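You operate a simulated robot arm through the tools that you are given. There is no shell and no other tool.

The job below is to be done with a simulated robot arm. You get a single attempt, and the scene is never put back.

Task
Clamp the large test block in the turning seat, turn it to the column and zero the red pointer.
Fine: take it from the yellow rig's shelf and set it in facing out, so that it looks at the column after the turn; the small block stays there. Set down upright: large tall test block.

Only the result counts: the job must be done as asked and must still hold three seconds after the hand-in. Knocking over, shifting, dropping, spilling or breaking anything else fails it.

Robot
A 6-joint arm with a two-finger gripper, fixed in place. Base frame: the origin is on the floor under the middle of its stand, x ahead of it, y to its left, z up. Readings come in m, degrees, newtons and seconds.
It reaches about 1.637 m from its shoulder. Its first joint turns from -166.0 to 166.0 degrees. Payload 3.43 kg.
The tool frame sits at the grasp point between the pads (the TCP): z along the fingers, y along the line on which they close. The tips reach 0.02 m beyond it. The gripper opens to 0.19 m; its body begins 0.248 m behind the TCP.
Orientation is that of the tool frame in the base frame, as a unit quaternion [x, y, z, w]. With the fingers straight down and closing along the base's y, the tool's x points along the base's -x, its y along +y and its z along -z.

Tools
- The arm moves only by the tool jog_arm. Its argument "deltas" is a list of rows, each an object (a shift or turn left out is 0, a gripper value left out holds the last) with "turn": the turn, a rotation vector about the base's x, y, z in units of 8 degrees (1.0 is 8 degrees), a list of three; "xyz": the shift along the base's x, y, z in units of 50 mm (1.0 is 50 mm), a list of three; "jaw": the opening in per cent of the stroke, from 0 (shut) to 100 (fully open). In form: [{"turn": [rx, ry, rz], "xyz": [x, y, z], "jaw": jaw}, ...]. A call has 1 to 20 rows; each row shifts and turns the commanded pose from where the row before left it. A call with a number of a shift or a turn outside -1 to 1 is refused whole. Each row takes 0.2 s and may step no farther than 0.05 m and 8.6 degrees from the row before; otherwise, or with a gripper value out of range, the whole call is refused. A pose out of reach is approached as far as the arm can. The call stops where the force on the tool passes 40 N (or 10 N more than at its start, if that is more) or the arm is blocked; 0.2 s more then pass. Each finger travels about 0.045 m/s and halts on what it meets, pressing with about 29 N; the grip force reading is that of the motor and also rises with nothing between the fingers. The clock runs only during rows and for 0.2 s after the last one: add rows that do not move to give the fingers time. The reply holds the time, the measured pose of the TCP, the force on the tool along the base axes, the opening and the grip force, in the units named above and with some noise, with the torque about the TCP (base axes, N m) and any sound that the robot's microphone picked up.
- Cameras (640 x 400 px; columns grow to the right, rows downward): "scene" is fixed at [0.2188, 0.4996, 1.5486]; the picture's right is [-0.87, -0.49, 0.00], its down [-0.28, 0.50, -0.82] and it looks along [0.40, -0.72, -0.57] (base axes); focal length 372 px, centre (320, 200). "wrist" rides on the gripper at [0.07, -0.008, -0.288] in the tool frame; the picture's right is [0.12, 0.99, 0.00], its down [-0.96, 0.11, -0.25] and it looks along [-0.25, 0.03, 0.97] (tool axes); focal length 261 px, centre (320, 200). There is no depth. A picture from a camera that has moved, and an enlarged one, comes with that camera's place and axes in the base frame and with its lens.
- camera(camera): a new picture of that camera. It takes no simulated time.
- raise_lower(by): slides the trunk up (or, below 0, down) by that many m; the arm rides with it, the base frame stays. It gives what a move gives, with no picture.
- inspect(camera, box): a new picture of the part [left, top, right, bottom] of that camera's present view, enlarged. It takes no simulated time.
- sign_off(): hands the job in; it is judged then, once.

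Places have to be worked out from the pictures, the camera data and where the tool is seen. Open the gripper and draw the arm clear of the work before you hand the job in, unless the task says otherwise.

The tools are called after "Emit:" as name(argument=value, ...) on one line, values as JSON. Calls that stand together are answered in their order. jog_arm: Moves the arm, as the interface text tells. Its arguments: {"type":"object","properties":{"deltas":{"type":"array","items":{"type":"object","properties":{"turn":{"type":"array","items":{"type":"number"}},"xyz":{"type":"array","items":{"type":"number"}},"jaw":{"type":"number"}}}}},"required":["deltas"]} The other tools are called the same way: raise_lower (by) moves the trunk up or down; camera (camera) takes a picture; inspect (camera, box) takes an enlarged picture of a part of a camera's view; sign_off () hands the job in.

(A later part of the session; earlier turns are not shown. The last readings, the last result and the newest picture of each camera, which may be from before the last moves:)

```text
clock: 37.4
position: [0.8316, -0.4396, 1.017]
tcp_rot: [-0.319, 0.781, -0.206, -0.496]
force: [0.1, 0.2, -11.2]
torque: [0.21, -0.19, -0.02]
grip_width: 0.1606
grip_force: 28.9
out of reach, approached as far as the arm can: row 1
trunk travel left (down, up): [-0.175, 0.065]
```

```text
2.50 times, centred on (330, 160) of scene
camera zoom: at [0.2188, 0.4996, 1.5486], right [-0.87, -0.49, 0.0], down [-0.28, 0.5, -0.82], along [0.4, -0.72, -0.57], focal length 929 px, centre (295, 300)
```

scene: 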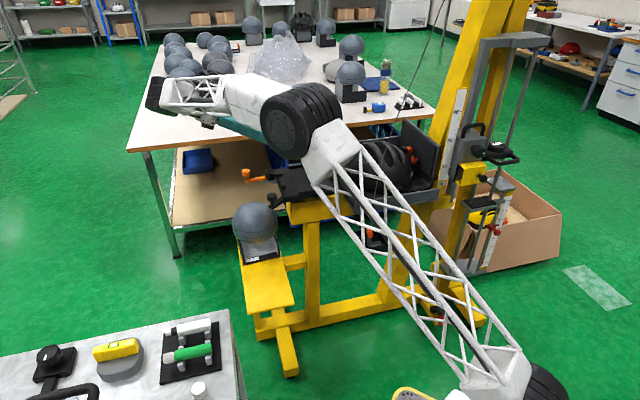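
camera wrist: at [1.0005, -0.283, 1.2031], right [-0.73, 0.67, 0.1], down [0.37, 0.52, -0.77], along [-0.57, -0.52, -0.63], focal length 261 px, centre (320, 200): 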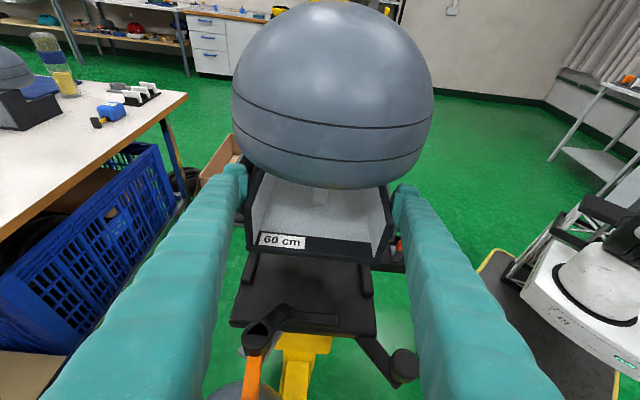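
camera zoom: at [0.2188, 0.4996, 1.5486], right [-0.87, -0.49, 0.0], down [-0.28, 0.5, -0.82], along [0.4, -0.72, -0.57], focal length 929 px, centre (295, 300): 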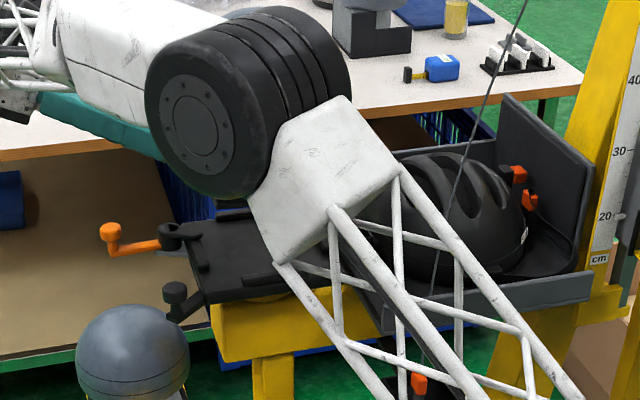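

Alignment check: the block needs ~5 mm outward and ~1.6 mm to the far side. I apply that and descend to just above the bars, then recheck.

Emit:
jog_arm(deltas=[{"xyz": [0.092, 0.048, -0.4], "turn": [0, 0, 0.04]}, {"xyz": [0, 0, -0.5]}, {"xyz": [0, 0, -0.5]}, {"xyz": [0, 0, -0.4]}, {}])

Emit:
inspect(camera="wrist", box=[220, 220, 440, 390])

Emit:
camera(camera="scene")

```text
clock: 38.6
position: [0.8371, -0.4365, 0.9277]
tcp_rot: [-0.319, 0.781, -0.204, -0.497]
force: [0.6, -0.2, -11.6]
torque: [0.23, -0.25, -0.02]
grip_width: 0.1607
grip_force: 28.7
trunk travel left (down, up): [-0.175, 0.065]
```

```text
2.35 times, centred on (330, 305) of wrist
camera zoom: at [1.0071, -0.2815, 1.112], right [-0.73, 0.67, 0.11], down [0.37, 0.52, -0.77], along [-0.57, -0.52, -0.63], focal length 613 px, centre (296, -47)
```

zoom: 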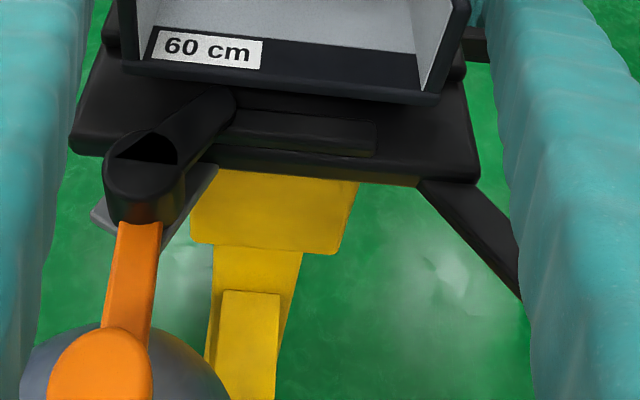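

```text
taken
```

scene: 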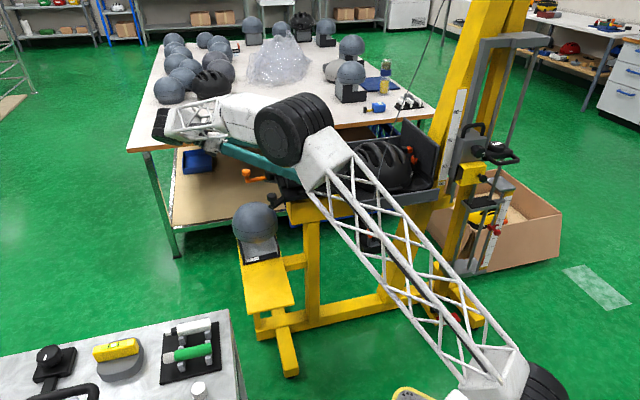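

Base is within ~2 mm of centre, 1.5 cm above the bars' tops. Small correction, then lower to just above the plate.

Emit:
jog_arm(deltas=[{"xyz": [-0.04, -0.01, -0.1]}, {"xyz": [0, 0, -0.14]}, {"xyz": [0, 0, -0.14]}, {"xyz": [0, 0, -0.1]}, {}])

Emit:
inspect(camera="wrist", box=[220, 220, 440, 390])

```text
clock: 39.8
position: [0.8344, -0.4384, 0.9043]
tcp_rot: [-0.318, 0.782, -0.204, -0.496]
force: [5.6, -2.5, 28.7]
torque: [0.71, -0.51, 0.09]
grip_width: 0.1614
grip_force: 29.4
trunk travel left (down, up): [-0.175, 0.065]
```

```text
2.35 times, centred on (330, 305) of wrist
camera zoom: at [1.004, -0.2829, 1.0897], right [-0.73, 0.67, 0.1], down [0.37, 0.52, -0.77], along [-0.57, -0.52, -0.63], focal length 613 px, centre (296, -47)
```

zoom: 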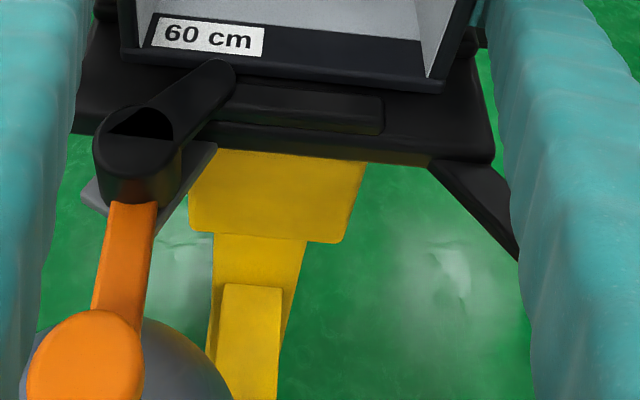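

Contact felt (≈40 N) with the block pushed up a few mm in the grip — it's probably on a bar rather than in the pocket. I back up about 1 cm and look closely from different angles.

Emit:
jog_arm(deltas=[{"xyz": [0, 0, 0.2]}, {}])

Emit:
camera(camera="wrist")

Emit:
inspect(camera="wrist", box=[220, 190, 420, 330])

Emit:
inspect(camera="scene", box=[240, 100, 400, 220])

```text
clock: 40.4
position: [0.8363, -0.4371, 0.9093]
tcp_rot: [-0.32, 0.78, -0.203, -0.497]
force: [-2.2, 4.1, -31.3]
torque: [-0.68, 0.35, -0.06]
grip_width: 0.1614
grip_force: 28.9
trunk travel left (down, up): [-0.175, 0.065]
```

```text
taken
camera wrist: at [1.0061, -0.2825, 1.094], right [-0.73, 0.67, 0.11], down [0.37, 0.53, -0.77], along [-0.57, -0.52, -0.63], focal length 261 px, centre (320, 200)
```

wrist: 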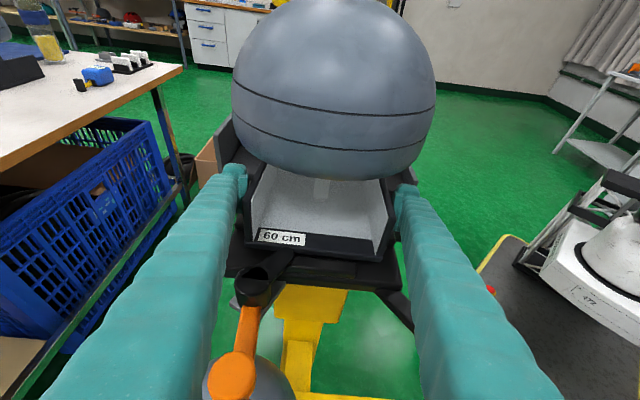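

```text
2.86 times, centred on (320, 260) of wrist
camera zoom: at [1.0061, -0.2825, 1.094], right [-0.73, 0.67, 0.11], down [0.37, 0.53, -0.77], along [-0.57, -0.52, -0.63], focal length 745 px, centre (320, 29)
```

zoom: 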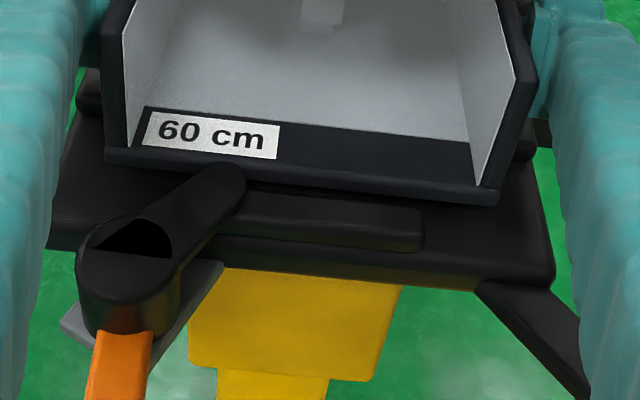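

```text
3.33 times, centred on (320, 160) of scene
camera zoom: at [0.2188, 0.4996, 1.5486], right [-0.87, -0.49, 0.0], down [-0.28, 0.5, -0.82], along [0.4, -0.72, -0.57], focal length 1239 px, centre (320, 333)
```

zoom: 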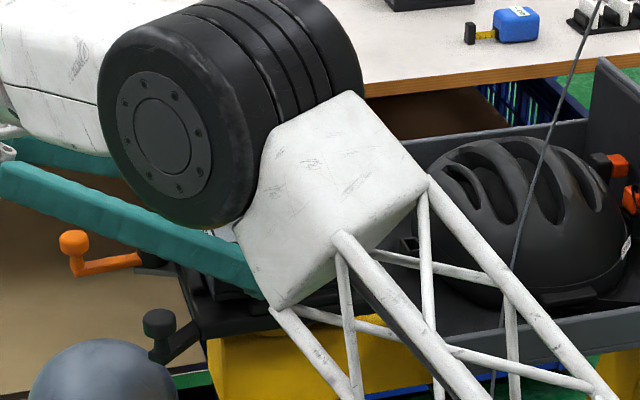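

Odd: after the small raise the reading shows a downward pull. Let me idle for a moment and read again before doing anything else.

Emit:
jog_arm(deltas=[{}, {}, {}])

Emit:
inspect(camera="wrist", box=[220, 210, 320, 280])

Emit:
inspect(camera="wrist", box=[360, 180, 440, 300])

Emit:
inspect(camera="wrist", box=[205, 140, 285, 250])

```text
clock: 41.2
position: [0.8361, -0.4386, 0.9113]
tcp_rot: [-0.32, 0.78, -0.205, -0.497]
force: [-1.2, 6.5, -31.1]
torque: [-0.87, 0.5, 0.04]
grip_width: 0.1609
grip_force: 28.8
trunk travel left (down, up): [-0.175, 0.065]
```

```text
5.71 times, centred on (270, 245) of wrist
camera zoom: at [1.0059, -0.2822, 1.0968], right [-0.73, 0.67, 0.11], down [0.37, 0.52, -0.77], along [-0.57, -0.52, -0.63], focal length 1489 px, centre (606, -57)
```

zoom: 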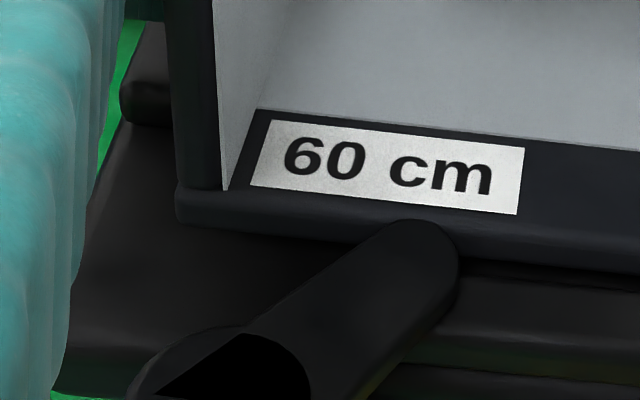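

```text
3.33 times, centred on (400, 240) of wrist
camera zoom: at [1.0059, -0.2822, 1.0968], right [-0.73, 0.67, 0.11], down [0.37, 0.52, -0.77], along [-0.57, -0.52, -0.63], focal length 869 px, centre (53, 67)
```

zoom: 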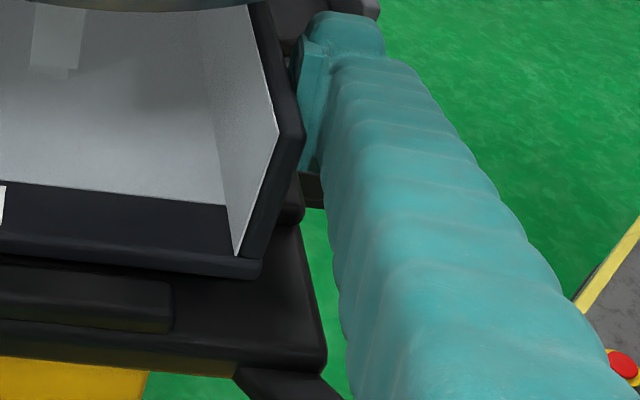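

```text
3.64 times, centred on (245, 195) of wrist
camera zoom: at [1.0059, -0.2822, 1.0968], right [-0.73, 0.67, 0.11], down [0.37, 0.52, -0.77], along [-0.57, -0.52, -0.63], focal length 948 px, centre (593, 218)
```

zoom: 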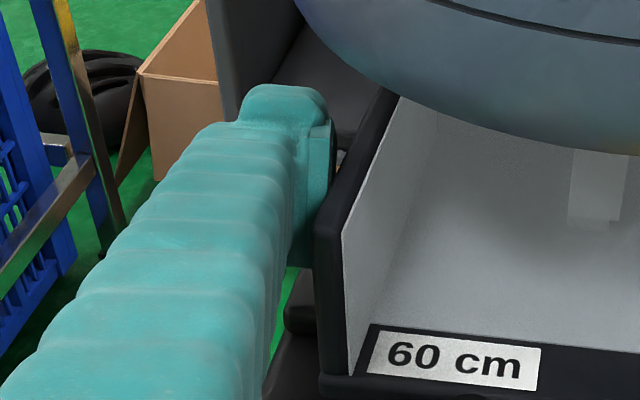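

The toe tip is right at the base's front edge and the pull persists (~20 N extra), so the front lip seems caught under the toe. I'll shift the block ~4 mm inboard (away from the toe) and see whether the force relaxes.

Emit:
jog_arm(deltas=[{"xyz": [-0.03, -0.03, 0]}, {"xyz": [-0.03, -0.03, 0]}, {}])

Emit:
inspect(camera="wrist", box=[220, 190, 420, 330])

```text
clock: 42.0
position: [0.8323, -0.4412, 0.9124]
tcp_rot: [-0.319, 0.78, -0.206, -0.497]
force: [12.9, 24.0, -9.1]
torque: [-0.64, 0.33, -0.02]
grip_width: 0.1613
grip_force: 28.6
trunk travel left (down, up): [-0.175, 0.065]
```

```text
2.86 times, centred on (320, 260) of wrist
camera zoom: at [1.0027, -0.2855, 1.0977], right [-0.73, 0.67, 0.1], down [0.37, 0.52, -0.77], along [-0.57, -0.52, -0.63], focal length 745 px, centre (320, 29)
```

zoom: 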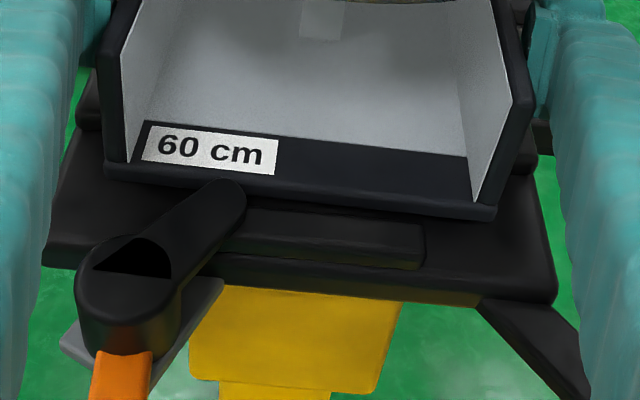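

The hook is released (Fz back to weight) and the base now leans on the inboard bar, so it's in the pocket lengthwise, but its far side seems to sit on the far bar (~2.5 mm off). I shift ~3 mm to the robot side with slight outward relief.

Emit:
jog_arm(deltas=[{"xyz": [-0.02, 0.06, 0]}, {}])

Emit:
inspect(camera="wrist", box=[220, 190, 420, 330])

```text
clock: 42.6
position: [0.8317, -0.4412, 0.9126]
tcp_rot: [-0.318, 0.78, -0.205, -0.498]
force: [29.4, -16.5, -1.0]
torque: [0.77, 1.03, 0.74]
grip_width: 0.1611
grip_force: 29.4
trunk travel left (down, up): [-0.175, 0.065]
```

```text
2.86 times, centred on (320, 260) of wrist
camera zoom: at [1.0015, -0.2848, 1.0976], right [-0.73, 0.67, 0.1], down [0.37, 0.52, -0.77], along [-0.57, -0.52, -0.63], focal length 745 px, centre (320, 29)
```

zoom: 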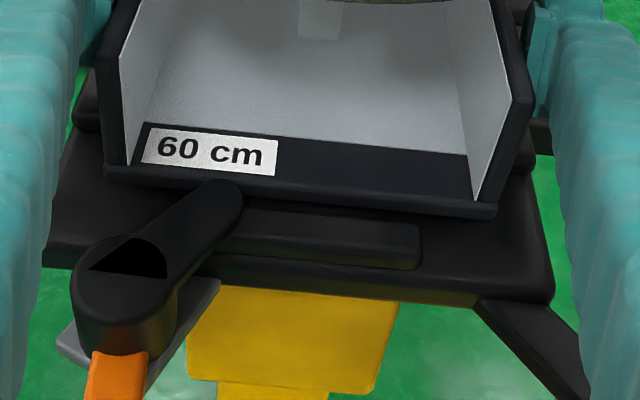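

Now there's stiff resistance sideways too, so the block is nearly captive between the bars. I relieve the side load slightly and read forces.

Emit:
jog_arm(deltas=[{"xyz": [0.04, -0.02, 0]}, {}])

Emit:
inspect(camera="wrist", box=[220, 215, 340, 290])

Emit:
inspect(camera="wrist", box=[300, 215, 420, 290])

```text
clock: 43.2
position: [0.8322, -0.4402, 0.9136]
tcp_rot: [-0.318, 0.781, -0.204, -0.498]
force: [-1.3, -20.8, -4.9]
torque: [0.87, -0.24, 0.21]
grip_width: 0.1611
grip_force: 29.1
trunk travel left (down, up): [-0.175, 0.065]
```

```text
5.33 times, centred on (280, 252) of wrist
camera zoom: at [1.0023, -0.2849, 1.0979], right [-0.73, 0.67, 0.11], down [0.37, 0.52, -0.77], along [-0.57, -0.52, -0.63], focal length 1390 px, centre (533, -80)
```

zoom: 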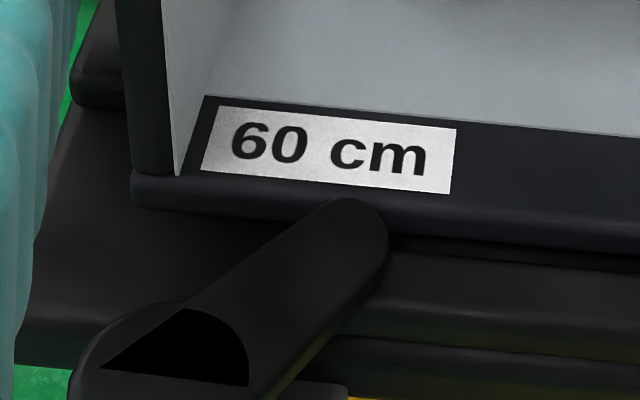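

```text
5.33 times, centred on (360, 252) of wrist
camera zoom: at [1.0023, -0.2849, 1.0979], right [-0.73, 0.67, 0.11], down [0.37, 0.52, -0.77], along [-0.57, -0.52, -0.63], focal length 1390 px, centre (107, -80)
```

zoom: 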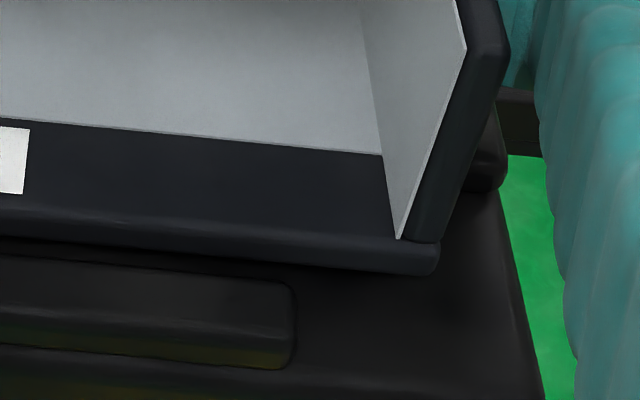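

Side forces are sensitive to millimetre moves. I relieve the remaining y-load and press down gently by 3 mm to feel whether it's already on the plate.

Emit:
jog_arm(deltas=[{"xyz": [0, -0.03, 0]}, {"xyz": [0, 0, -0.06]}, {}])

Emit:
inspect(camera="wrist", box=[220, 190, 420, 330])

```text
clock: 44.0
position: [0.8316, -0.44, 0.913]
tcp_rot: [-0.319, 0.781, -0.205, -0.496]
force: [1.0, -12.8, 19.0]
torque: [0.13, 0.29, 0.12]
grip_width: 0.1613
grip_force: 28.9
trunk travel left (down, up): [-0.175, 0.065]
```

```text
2.86 times, centred on (320, 260) of wrist
camera zoom: at [1.0017, -0.2842, 1.0977], right [-0.73, 0.67, 0.1], down [0.37, 0.52, -0.77], along [-0.57, -0.52, -0.63], focal length 745 px, centre (320, 29)
```

zoom: 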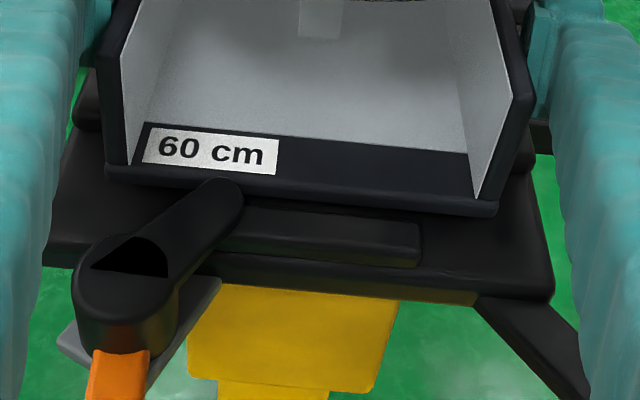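

It is resting rigidly on something, but still looks about bar height, so it may be perched on a bar edge. It is stable there, so I'll unload, open the jaws and back off along the tool axis to look at it properly.

Emit:
jog_arm(deltas=[{"xyz": [0, -0.01, 0.025]}, {}, {"jaw": 88}, {"jaw": 92}, {"jaw": 100}, {"jaw": 100}, {}])

Emit:
inspect(camera="wrist", box=[200, 150, 440, 330])

```text
clock: 45.6
position: [0.8323, -0.4418, 0.9108]
tcp_rot: [-0.318, 0.781, -0.204, -0.497]
force: [0.4, -0.1, 0.0]
torque: [0.02, 0.03, 0.01]
grip_width: 0.1899
grip_force: 0.1
trunk travel left (down, up): [-0.175, 0.065]
```

```text
2.22 times, centred on (320, 240) of wrist
camera zoom: at [1.0027, -0.2858, 1.0969], right [-0.73, 0.67, 0.11], down [0.37, 0.52, -0.77], along [-0.57, -0.52, -0.63], focal length 579 px, centre (320, 111)
```

zoom: 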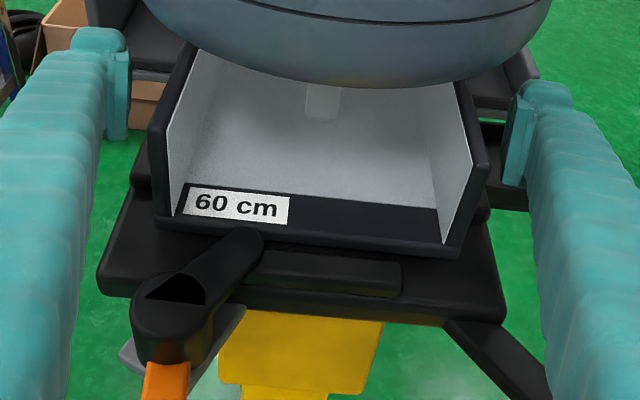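

Released and stable, no force on the tool. Let me look at the full picture and compare tilt before backing away.

Emit:
camera(camera="wrist")

Emit:
inspect(camera="scene", box=[230, 80, 410, 220])

```text
taken
camera wrist: at [1.0027, -0.2858, 1.0969], right [-0.73, 0.67, 0.11], down [0.37, 0.52, -0.77], along [-0.57, -0.52, -0.63], focal length 261 px, centre (320, 200)
```

wrist: 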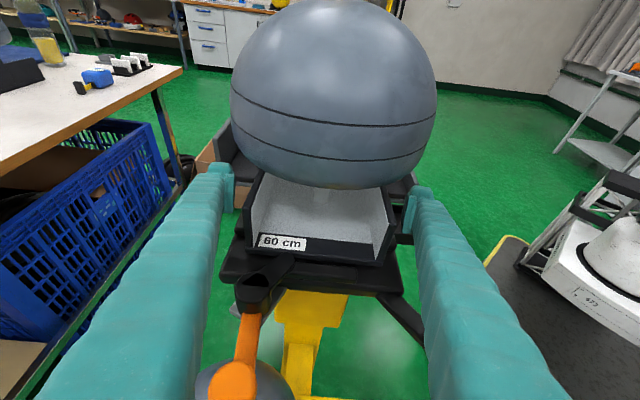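

```text
2.86 times, centred on (320, 150) of scene
camera zoom: at [0.2188, 0.4996, 1.5486], right [-0.87, -0.49, 0.0], down [-0.28, 0.5, -0.82], along [0.4, -0.72, -0.57], focal length 1062 px, centre (320, 343)
```

zoom: 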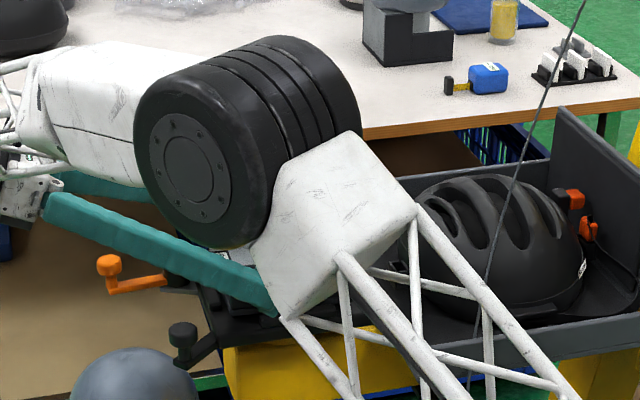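

Block stands level on the seat. I retract along the tool axis (outward and up) to clear it.

Emit:
jog_arm(deltas=[{"xyz": [0.35, 0.35, 0.2]}, {"xyz": [0.4, 0.4, 0.26]}, {"xyz": [0.4, 0.4, 0.26]}])

Emit:
camera(camera="wrist")

Emit:
camera(camera="scene")

```text
clock: 46.4
position: [0.8788, -0.3869, 0.9367]
tcp_rot: [-0.322, 0.781, -0.209, -0.494]
force: [-0.4, -0.2, 0.1]
torque: [0.01, 0.01, -0.01]
grip_width: 0.1897
grip_force: 0.1
out of reach, approached as far as the arm can: row 3
trunk travel left (down, up): [-0.175, 0.065]
```

```text
taken
camera wrist: at [1.045, -0.23, 1.1225], right [-0.74, 0.66, 0.1], down [0.37, 0.53, -0.77], along [-0.56, -0.53, -0.64], focal length 261 px, centre (320, 200)
```

wrist: 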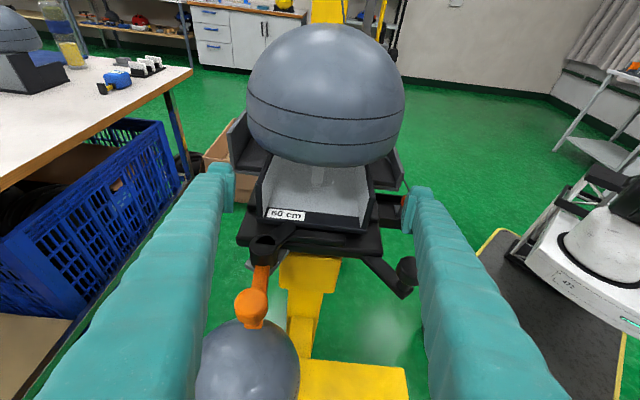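

```text
taken
```

scene: 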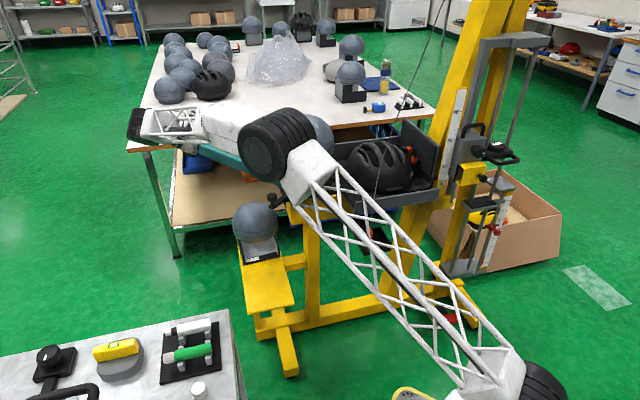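

Clear of the block. Zoom on the base/seat/toe from here.

Emit:
inspect(camera="wrist", box=[230, 170, 410, 310])

Emit:
inspect(camera="wrist", box=[235, 195, 315, 265])

Emit:
inspect(camera="wrist", box=[310, 180, 410, 265])

```text
2.86 times, centred on (320, 240) of wrist
camera zoom: at [1.045, -0.23, 1.1225], right [-0.74, 0.66, 0.1], down [0.37, 0.53, -0.77], along [-0.56, -0.53, -0.64], focal length 745 px, centre (320, 86)
```

zoom: 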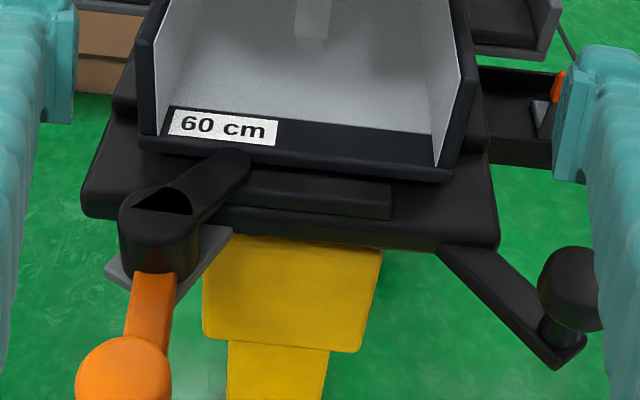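

```text
5.71 times, centred on (275, 230) of wrist
camera zoom: at [1.045, -0.23, 1.1225], right [-0.74, 0.66, 0.1], down [0.37, 0.53, -0.77], along [-0.56, -0.53, -0.64], focal length 1489 px, centre (577, 29)
```

zoom: 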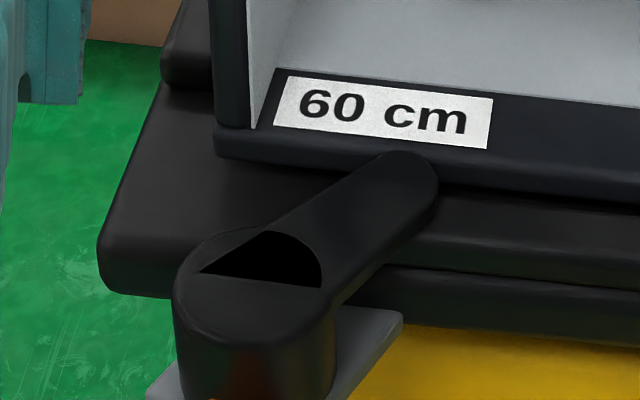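

```text
4.71 times, centred on (360, 222) of wrist
camera zoom: at [1.045, -0.23, 1.1225], right [-0.74, 0.66, 0.1], down [0.37, 0.53, -0.77], along [-0.56, -0.53, -0.64], focal length 1227 px, centre (132, 94)
```

zoom: 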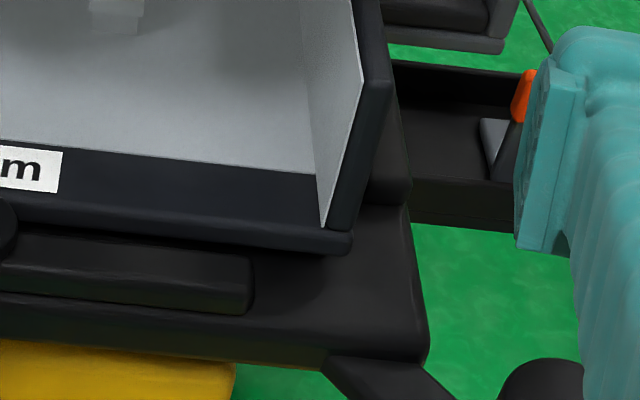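

I can't settle the height from this angle. I'll raise the arm straight up away from the block and clear the scene camera's view of the seat.

Emit:
jog_arm(deltas=[{"xyz": [0, 0, 0.8]}, {"xyz": [0, 0, 0.9]}, {"xyz": [0, 0, 0.9]}, {"xyz": [0, 0, 0.9]}, {"xyz": [0, 0, 0.9]}, {"xyz": [0, 0, 0.9]}, {"xyz": [0, 0, 0.9]}])

Emit:
camera(camera="scene")

Emit:
camera(camera="wrist")

```text
clock: 47.2
position: [0.834, -0.4149, 1.0245]
tcp_rot: [-0.328, 0.779, -0.215, -0.489]
force: [31.3, -1.4, 11.4]
torque: [-0.55, -1.17, 2.01]
grip_width: 0.1905
grip_force: 0.5
out of reach, approached as far as the arm can: row 1, 2, 3, 4
trunk travel left (down, up): [-0.175, 0.065]
stopped in row 4: the force on the tool passed its limit at 72 N (the readings are from after the stop); the commanded pose is now the measured one
```

```text
taken
```

scene: 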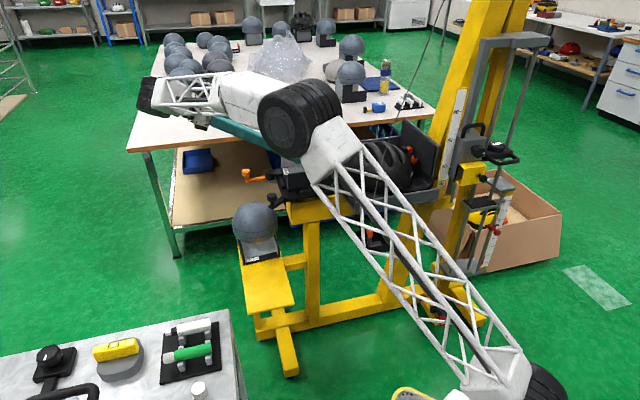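

```text
taken
camera wrist: at [0.9966, -0.2537, 1.2111], right [-0.75, 0.65, 0.09], down [0.37, 0.53, -0.76], along [-0.55, -0.54, -0.64], focal length 261 px, centre (320, 200)
```

wrist: 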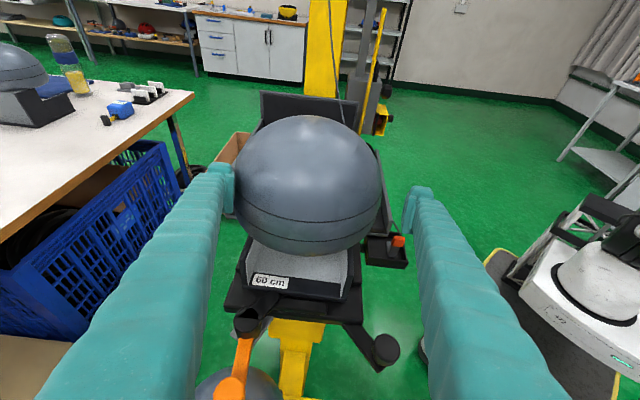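

The reach limit made the arm drift inward while rising and the far-side finger touched the head. I first recentre the fingers around the head by shifting ~17 mm toward the far side, and check.

Emit:
jog_arm(deltas=[{"xyz": [0.12, -0.12, 0]}, {"xyz": [0.12, -0.12, 0]}, {}])

Emit:
camera(camera="wrist")

Emit:
inspect(camera="wrist", box=[200, 200, 420, 340])

```text
clock: 48.0
position: [0.8421, -0.4252, 1.024]
tcp_rot: [-0.327, 0.78, -0.213, -0.49]
force: [-0.1, -0.8, -0.6]
torque: [0.04, 0.0, 0.02]
grip_width: 0.1902
grip_force: 0.1
trunk travel left (down, up): [-0.175, 0.065]
```

```text
taken
camera wrist: at [1.0056, -0.2661, 1.2117], right [-0.75, 0.65, 0.1], down [0.37, 0.53, -0.76], along [-0.55, -0.54, -0.64], focal length 261 px, centre (320, 200)
```

wrist: 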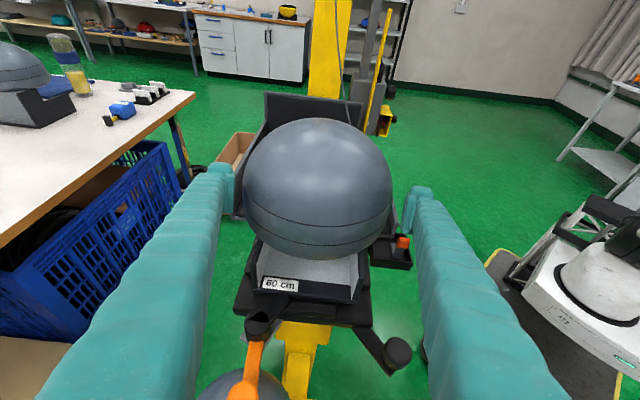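

```text
2.86 times, centred on (310, 270) of wrist
camera zoom: at [1.0056, -0.2661, 1.2117], right [-0.75, 0.65, 0.1], down [0.37, 0.53, -0.76], along [-0.55, -0.54, -0.64], focal length 745 px, centre (349, 0)
```

zoom: 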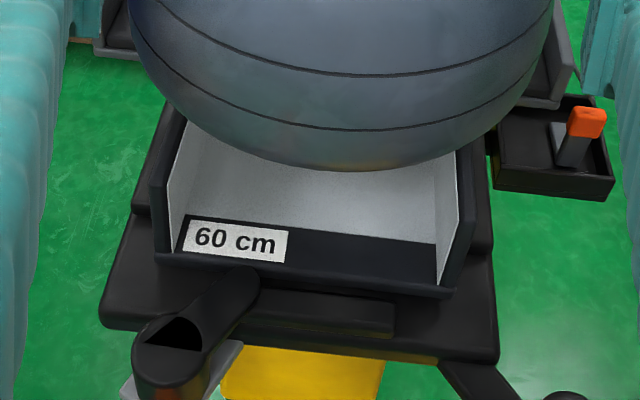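

Fingers are clear of the head (zero force, head centred between them) and the block still stands on the seat. I use the trunk to rise purely vertically.

Emit:
raise_lower(by=0.06)

Emit:
camera(camera="wrist")

```text
clock: 49.0
position: [0.842, -0.4255, 1.0841]
tcp_rot: [-0.327, 0.78, -0.212, -0.489]
force: [0.7, -0.4, 0.0]
torque: [-0.05, 0.04, 0.02]
grip_width: 0.1899
grip_force: 0.1
trunk travel left (down, up): [-0.235, 0.005]
```

```text
taken
camera wrist: at [1.0058, -0.2664, 1.2714], right [-0.75, 0.65, 0.1], down [0.37, 0.53, -0.76], along [-0.55, -0.54, -0.64], focal length 261 px, centre (320, 200)
```

wrist: 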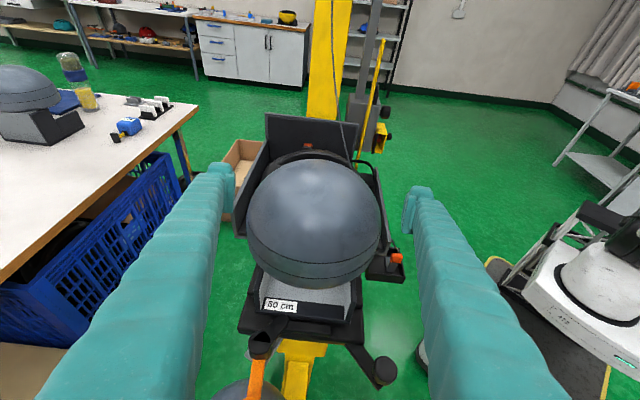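

Now I pitch the tool up to vertical (which also brings the wrist inward) while rising over the head.

Emit:
jog_arm(deltas=[{"turn": [0.663, -0.663, 0]}, {"turn": [0.663, -0.663, 0], "xyz": [0, 0, 0.1]}, {"turn": [0.663, -0.663, 0], "xyz": [0, 0, 0.3]}, {"turn": [0.663, -0.663, 0], "xyz": [0, 0, 0.5]}, {"turn": [0.663, -0.663, 0], "xyz": [0, 0, 0.6]}, {"turn": [0.663, -0.663, 0], "xyz": [0, 0, 0.6]}, {"turn": [0.663, -0.663, 0], "xyz": [0, 0, 0.6]}, {"turn": [0.663, -0.663, 0], "xyz": [0, 0, 0.6]}, {"turn": [0.44, -0.44, 0], "xyz": [0, 0, 0.5]}])

Emit:
camera(camera="scene")

Emit:
camera(camera="wrist")

```text
clock: 51.0
position: [0.8411, -0.4262, 1.2739]
tcp_rot: [-0.381, 0.925, -0.009, 0.01]
force: [0.3, 0.4, 0.1]
torque: [-0.06, 0.13, 0.0]
grip_width: 0.1899
grip_force: 0.1
out of reach, approached as far as the arm can: row 9
trunk travel left (down, up): [-0.235, 0.005]
```

```text
taken
```

scene: 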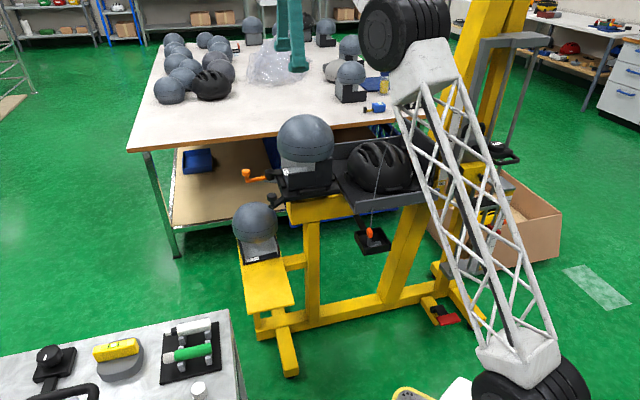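

```text
taken
camera wrist: at [0.7887, -0.4789, 1.5602], right [-0.78, 0.62, -0.03], down [0.59, 0.76, 0.25], along [0.18, 0.18, -0.97], focal length 261 px, centre (320, 200)
```

wrist: 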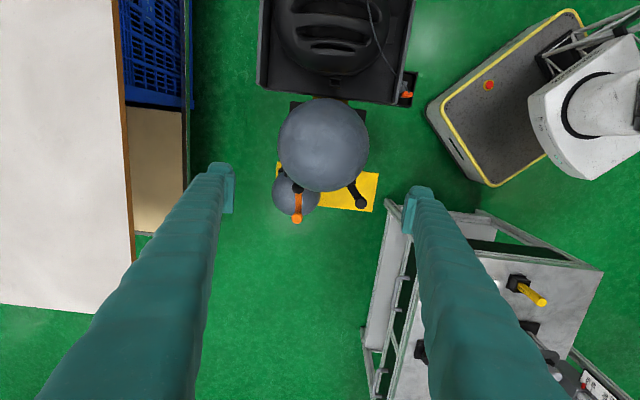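

Excellent — the scene camera now has a clear view of the block on the seat. Zooming in closely.

Emit:
inspect(camera="scene", box=[240, 105, 350, 215])

Emit:
inspect(camera="scene", box=[260, 155, 340, 205])

Emit:
inspect(camera="scene", box=[260, 165, 310, 205])

```text
3.64 times, centred on (295, 160) of scene
camera zoom: at [0.2188, 0.4996, 1.5486], right [-0.87, -0.49, 0.0], down [-0.28, 0.5, -0.82], along [0.4, -0.72, -0.57], focal length 1351 px, centre (411, 346)
```

zoom: 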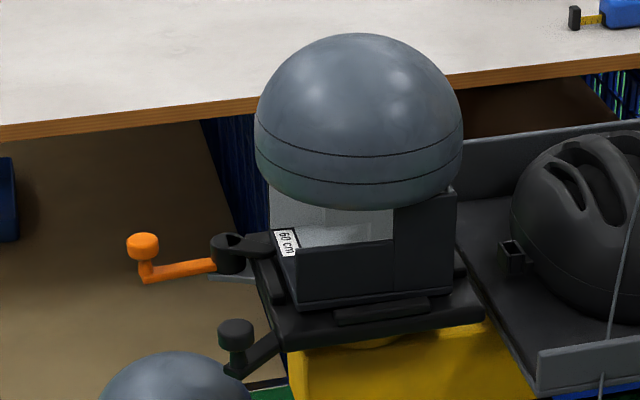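

```text
8.00 times, centred on (300, 180) of scene
camera zoom: at [0.2188, 0.4996, 1.5486], right [-0.87, -0.49, 0.0], down [-0.28, 0.5, -0.82], along [0.4, -0.72, -0.57], focal length 2972 px, centre (480, 360)
```

zoom: 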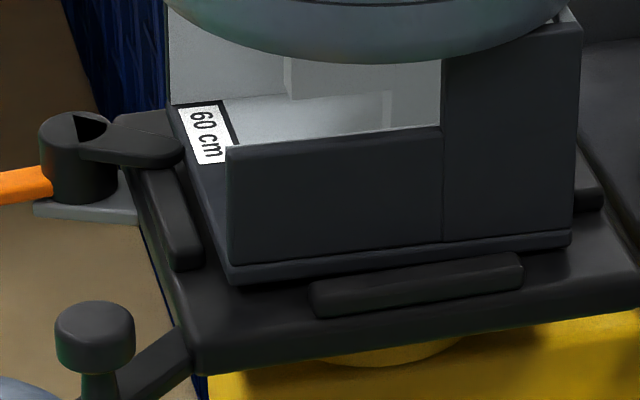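

```text
10.00 times, centred on (285, 185) of scene
camera zoom: at [0.2188, 0.4996, 1.5486], right [-0.87, -0.49, 0.0], down [-0.28, 0.5, -0.82], along [0.4, -0.72, -0.57], focal length 3716 px, centre (670, 350)
```

zoom: 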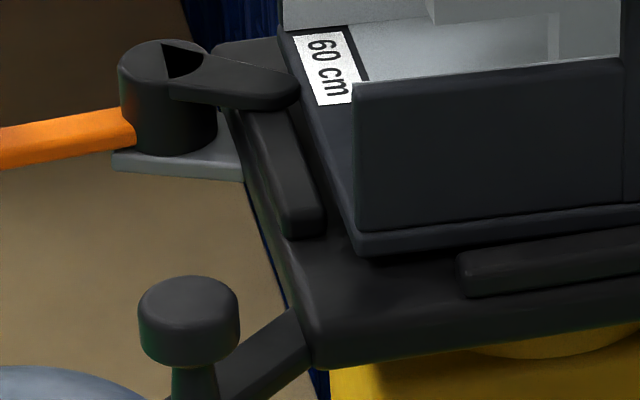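

The block sits level and squarely on the seat, but its base edge is drawn right at the bar-top level, so I need a low side view from the robot side to tell if it's in the pocket. Swinging the (empty) gripper to the robot-side viewing pose.

Emit:
jog_arm(deltas=[{"xyz": [-0.3, 0.5, 0]}, {"xyz": [-0.4, 0.6, 0], "turn": [-0.639, 0, 0.708]}, {"xyz": [-0.4, 0.6, 0], "turn": [-0.639, 0, 0.708]}, {"xyz": [-0.4, 0.6, 0], "turn": [-0.639, 0, 0.708]}, {"xyz": [-0.4, 0.6, 0], "turn": [-0.639, 0, 0.708]}, {"xyz": [-0.2, 0.4, 0], "turn": [-0.639, 0, 0.708]}, {"xyz": [0, 0.3, 0], "turn": [-0.639, 0, 0.708]}, {"xyz": [0, 0, 0], "turn": [-0.639, 0, 0.708]}, {"turn": [-0.639, 0, 0.708]}, {"turn": [-0.639, 0, 0.708]}, {"turn": [-0.639, 0, 0.708]}, {"turn": [-0.639, 0, 0.708]}, {"turn": [-0.639, 0, 0.708]}, {"turn": [-0.639, 0, 0.708]}, {"turn": [-0.639, 0, 0.708]}])

Emit:
camera(camera="scene")

Emit:
camera(camera="wrist")

```text
clock: 54.2
position: [0.7338, -0.2455, 1.2714]
tcp_rot: [0.782, -0.319, 0.498, 0.197]
force: [0.0, 0.5, -0.3]
torque: [-0.03, -0.01, -0.06]
grip_width: 0.1898
grip_force: 0.0
trunk travel left (down, up): [-0.235, 0.005]
```

```text
taken
```

scene: 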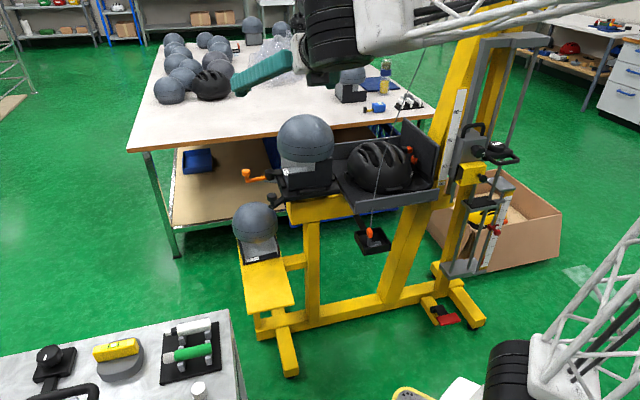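

```text
taken
camera wrist: at [0.5738, -0.081, 1.4583], right [-0.65, -0.75, 0.1], down [-0.53, 0.36, -0.76], along [0.54, -0.55, -0.64], focal length 261 px, centre (320, 200)
```

wrist: 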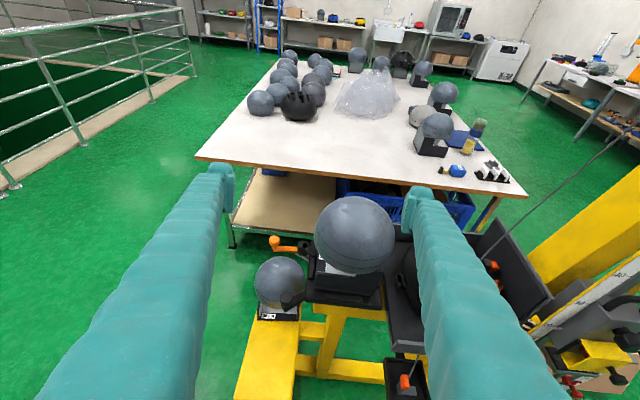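

Lowering to a near-horizontal viewing pose on the robot side.

Emit:
jog_arm(deltas=[{"xyz": [-0.04, 0.19, -0.82]}, {"xyz": [-0.04, 0.19, -0.82]}, {"xyz": [-0.04, 0.19, -0.82]}, {"xyz": [-0.04, 0.19, -0.82]}, {"xyz": [-0.04, 0.19, -0.82]}, {"xyz": [-0.04, 0.19, -0.82]}, {"xyz": [-0.04, 0.19, -0.82]}, {"xyz": [-0.04, 0.19, -0.82], "turn": [-0.663, -0.663, 0]}, {"xyz": [-0.04, 0.19, -0.82], "turn": [-0.663, -0.663, 0]}, {"xyz": [-0.04, 0.19, -0.82]}])

Emit:
camera(camera="wrist")

Emit:
inspect(camera="wrist", box=[270, 90, 430, 200])

```text
clock: 56.4
position: [0.7931, -0.1261, 0.8931]
tcp_rot: [0.71, -0.292, 0.594, 0.24]
force: [1.2, 0.2, -4.3]
torque: [-0.71, -0.63, -0.34]
grip_width: 0.19
grip_force: 0.0
out of reach, approached as far as the arm can: row 8, 9, 10
trunk travel left (down, up): [-0.235, 0.005]
```

```text
taken
camera wrist: at [0.6044, 0.0674, 1.0138], right [-0.68, -0.73, 0.11], down [-0.38, 0.21, -0.9], along [0.63, -0.65, -0.42], focal length 261 px, centre (320, 200)
```

wrist: 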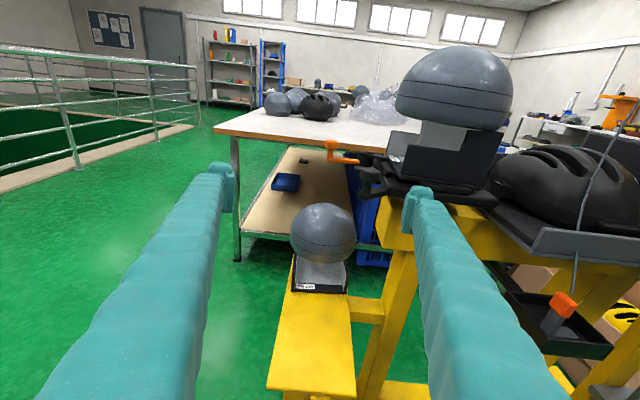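

```text
3.64 times, centred on (350, 145) of wrist
camera zoom: at [0.6044, 0.0674, 1.0138], right [-0.68, -0.73, 0.11], down [-0.38, 0.21, -0.9], along [0.63, -0.65, -0.42], focal length 948 px, centre (211, 400)
```

zoom: 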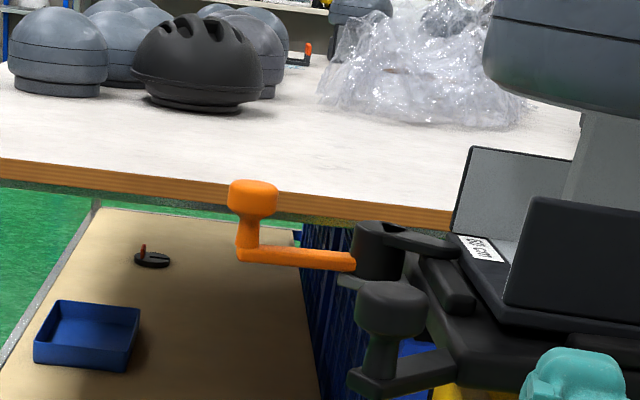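

Good low angle. Zoom on the base and bars.

Emit:
inspect(camera="wrist", box=[370, 120, 520, 215])

Emit:
inspect(camera="wrist", box=[360, 145, 430, 200])

Emit:
inspect(camera="wrist", box=[425, 150, 515, 210])

```text
4.21 times, centred on (445, 168) of wrist
camera zoom: at [0.6044, 0.0674, 1.0138], right [-0.68, -0.73, 0.11], down [-0.38, 0.21, -0.9], along [0.63, -0.65, -0.42], focal length 1098 px, centre (-206, 337)
```

zoom: 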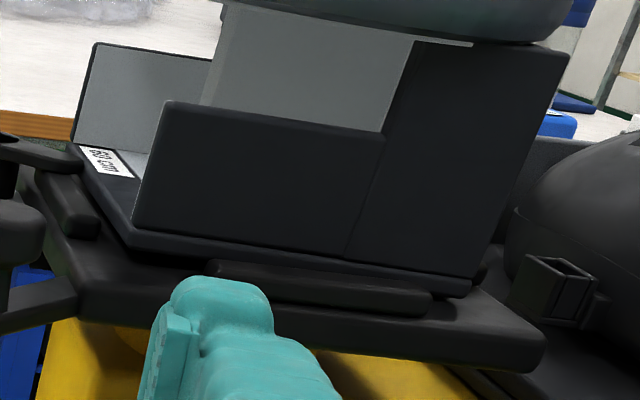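

```text
7.27 times, centred on (395, 172) of wrist
camera zoom: at [0.6044, 0.0674, 1.0138], right [-0.68, -0.73, 0.11], down [-0.38, 0.21, -0.9], along [0.63, -0.65, -0.42], focal length 1896 px, centre (-226, 400)
```

zoom: 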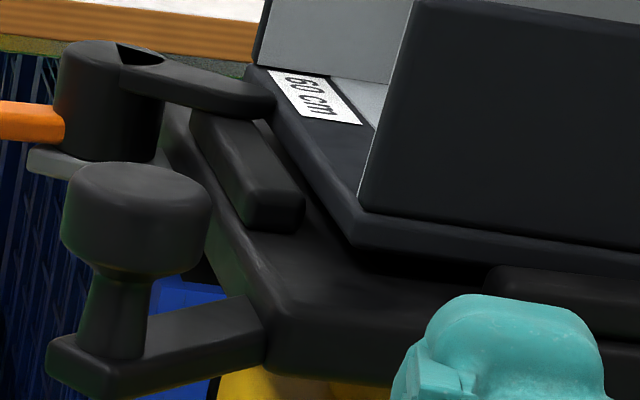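

```text
6.67 times, centred on (470, 180) of wrist
camera zoom: at [0.6044, 0.0674, 1.0138], right [-0.68, -0.73, 0.11], down [-0.38, 0.21, -0.9], along [0.63, -0.65, -0.42], focal length 1738 px, centre (-680, 333)
```

zoom: 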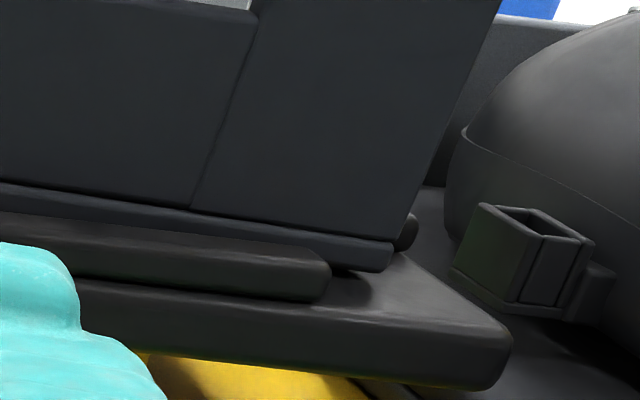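

From this low view it's clear the block is captive within the bars (all side pushes met walls, it didn't budge under the accidental touch), level and facing out. Next is the clamp: I raise, then turn the tool vertical and go above the orange lever knob at ≈(0.992, -0.350, 0.894).

Emit:
jog_arm(deltas=[{"xyz": [0, 0, 0.8]}, {"xyz": [0, 0, 0.9]}, {"xyz": [0, 0, 0.9]}, {"xyz": [0, 0, 0.9]}, {"xyz": [0, 0, 0.9]}, {"xyz": [0, 0, 0.9]}, {"xyz": [0, 0, 0.9]}, {"xyz": [0, 0, 0.9]}])

Emit:
camera(camera="scene")

```text
clock: 58.2
position: [0.791, -0.1216, 1.2484]
tcp_rot: [0.712, -0.289, 0.595, 0.237]
force: [0.6, 0.8, -1.2]
torque: [-0.05, -0.01, -0.09]
grip_width: 0.1899
grip_force: 0.1
trunk travel left (down, up): [-0.235, 0.005]
```

```text
taken
```

scene: 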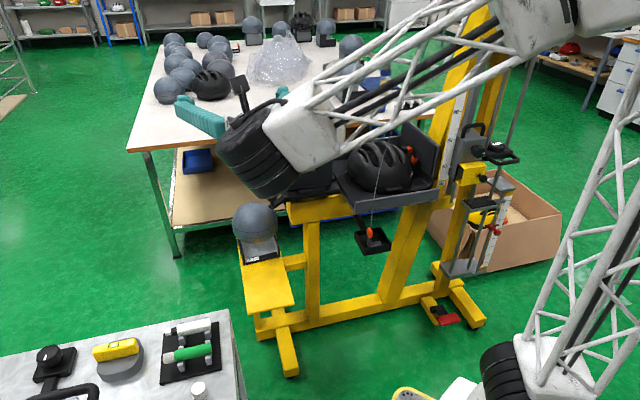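

Rotating the tool to vertical (finger axis ≈160°) while moving toward the lever, and closing the jaws to ~6 cm.

Emit:
jog_arm(deltas=[{"turn": [0.782, 0.18, -0.519], "xyz": [0.2, -0.1, 0.1], "jaw": 33}, {"turn": [0.782, 0.18, -0.519], "xyz": [0.2, -0.1, 0.1]}, {"turn": [0.782, 0.18, -0.519], "xyz": [0.2, -0.1, 0]}, {"turn": [0.782, 0.18, -0.519], "xyz": [0.2, -0.1, 0]}, {"turn": [0.782, 0.18, -0.519], "xyz": [0.2, -0.1, 0]}, {"turn": [0.782, 0.18, -0.519], "xyz": [0.2, -0.1, 0]}, {"turn": [0.782, 0.18, -0.519], "xyz": [0.2, -0.1, 0]}, {"turn": [0.782, 0.18, -0.519], "xyz": [0.2, -0.2, 0]}, {"turn": [0.782, 0.18, -0.519], "xyz": [0.2, -0.3, 0]}, {"turn": [0.782, 0.18, -0.519], "xyz": [0.2, -0.3, 0]}, {"turn": [0.782, 0.18, -0.519], "xyz": [0.2, -0.3, 0]}, {"turn": [0.782, 0.18, -0.519], "xyz": [0.2, -0.3, 0]}, {"turn": [0.782, 0.18, -0.519], "xyz": [0.2, -0.3, 0]}, {}])

Emit:
camera(camera="scene")

Emit:
camera(camera="wrist")

```text
clock: 61.2
position: [0.9216, -0.2463, 1.2585]
tcp_rot: [-0.573, 0.819, -0.004, 0.004]
force: [0.7, -0.9, -0.3]
torque: [0.09, 0.15, 0.02]
grip_width: 0.0627
grip_force: 0.1
trunk travel left (down, up): [-0.235, 0.005]
```

```text
taken
```

scene: 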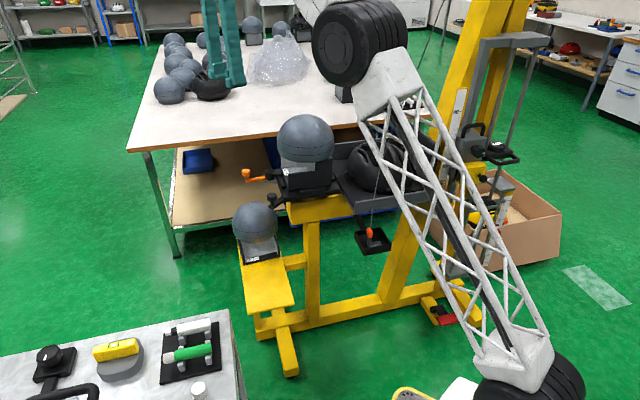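

```text
taken
camera wrist: at [0.9024, -0.3141, 1.5459], right [-0.97, 0.23, -0.01], down [0.22, 0.94, 0.25], along [0.07, 0.24, -0.97], focal length 261 px, centre (320, 200)
```

wrist: 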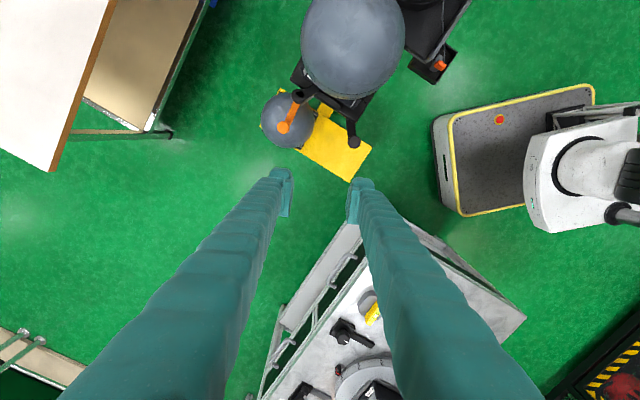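

Zoom in on the lever from above to see its angle relative to the seat.

Emit:
inspect(camera="wrist", box=[250, 60, 390, 160])

```text
4.00 times, centred on (320, 110) of wrist
camera zoom: at [0.9024, -0.3141, 1.5459], right [-0.97, 0.23, -0.01], down [0.22, 0.94, 0.25], along [0.07, 0.24, -0.97], focal length 1043 px, centre (320, 560)
```

zoom: 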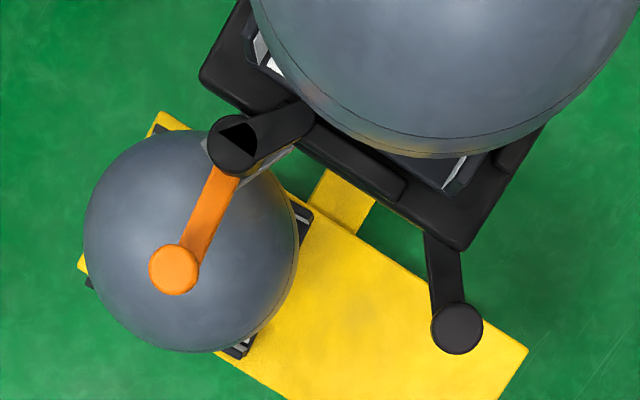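

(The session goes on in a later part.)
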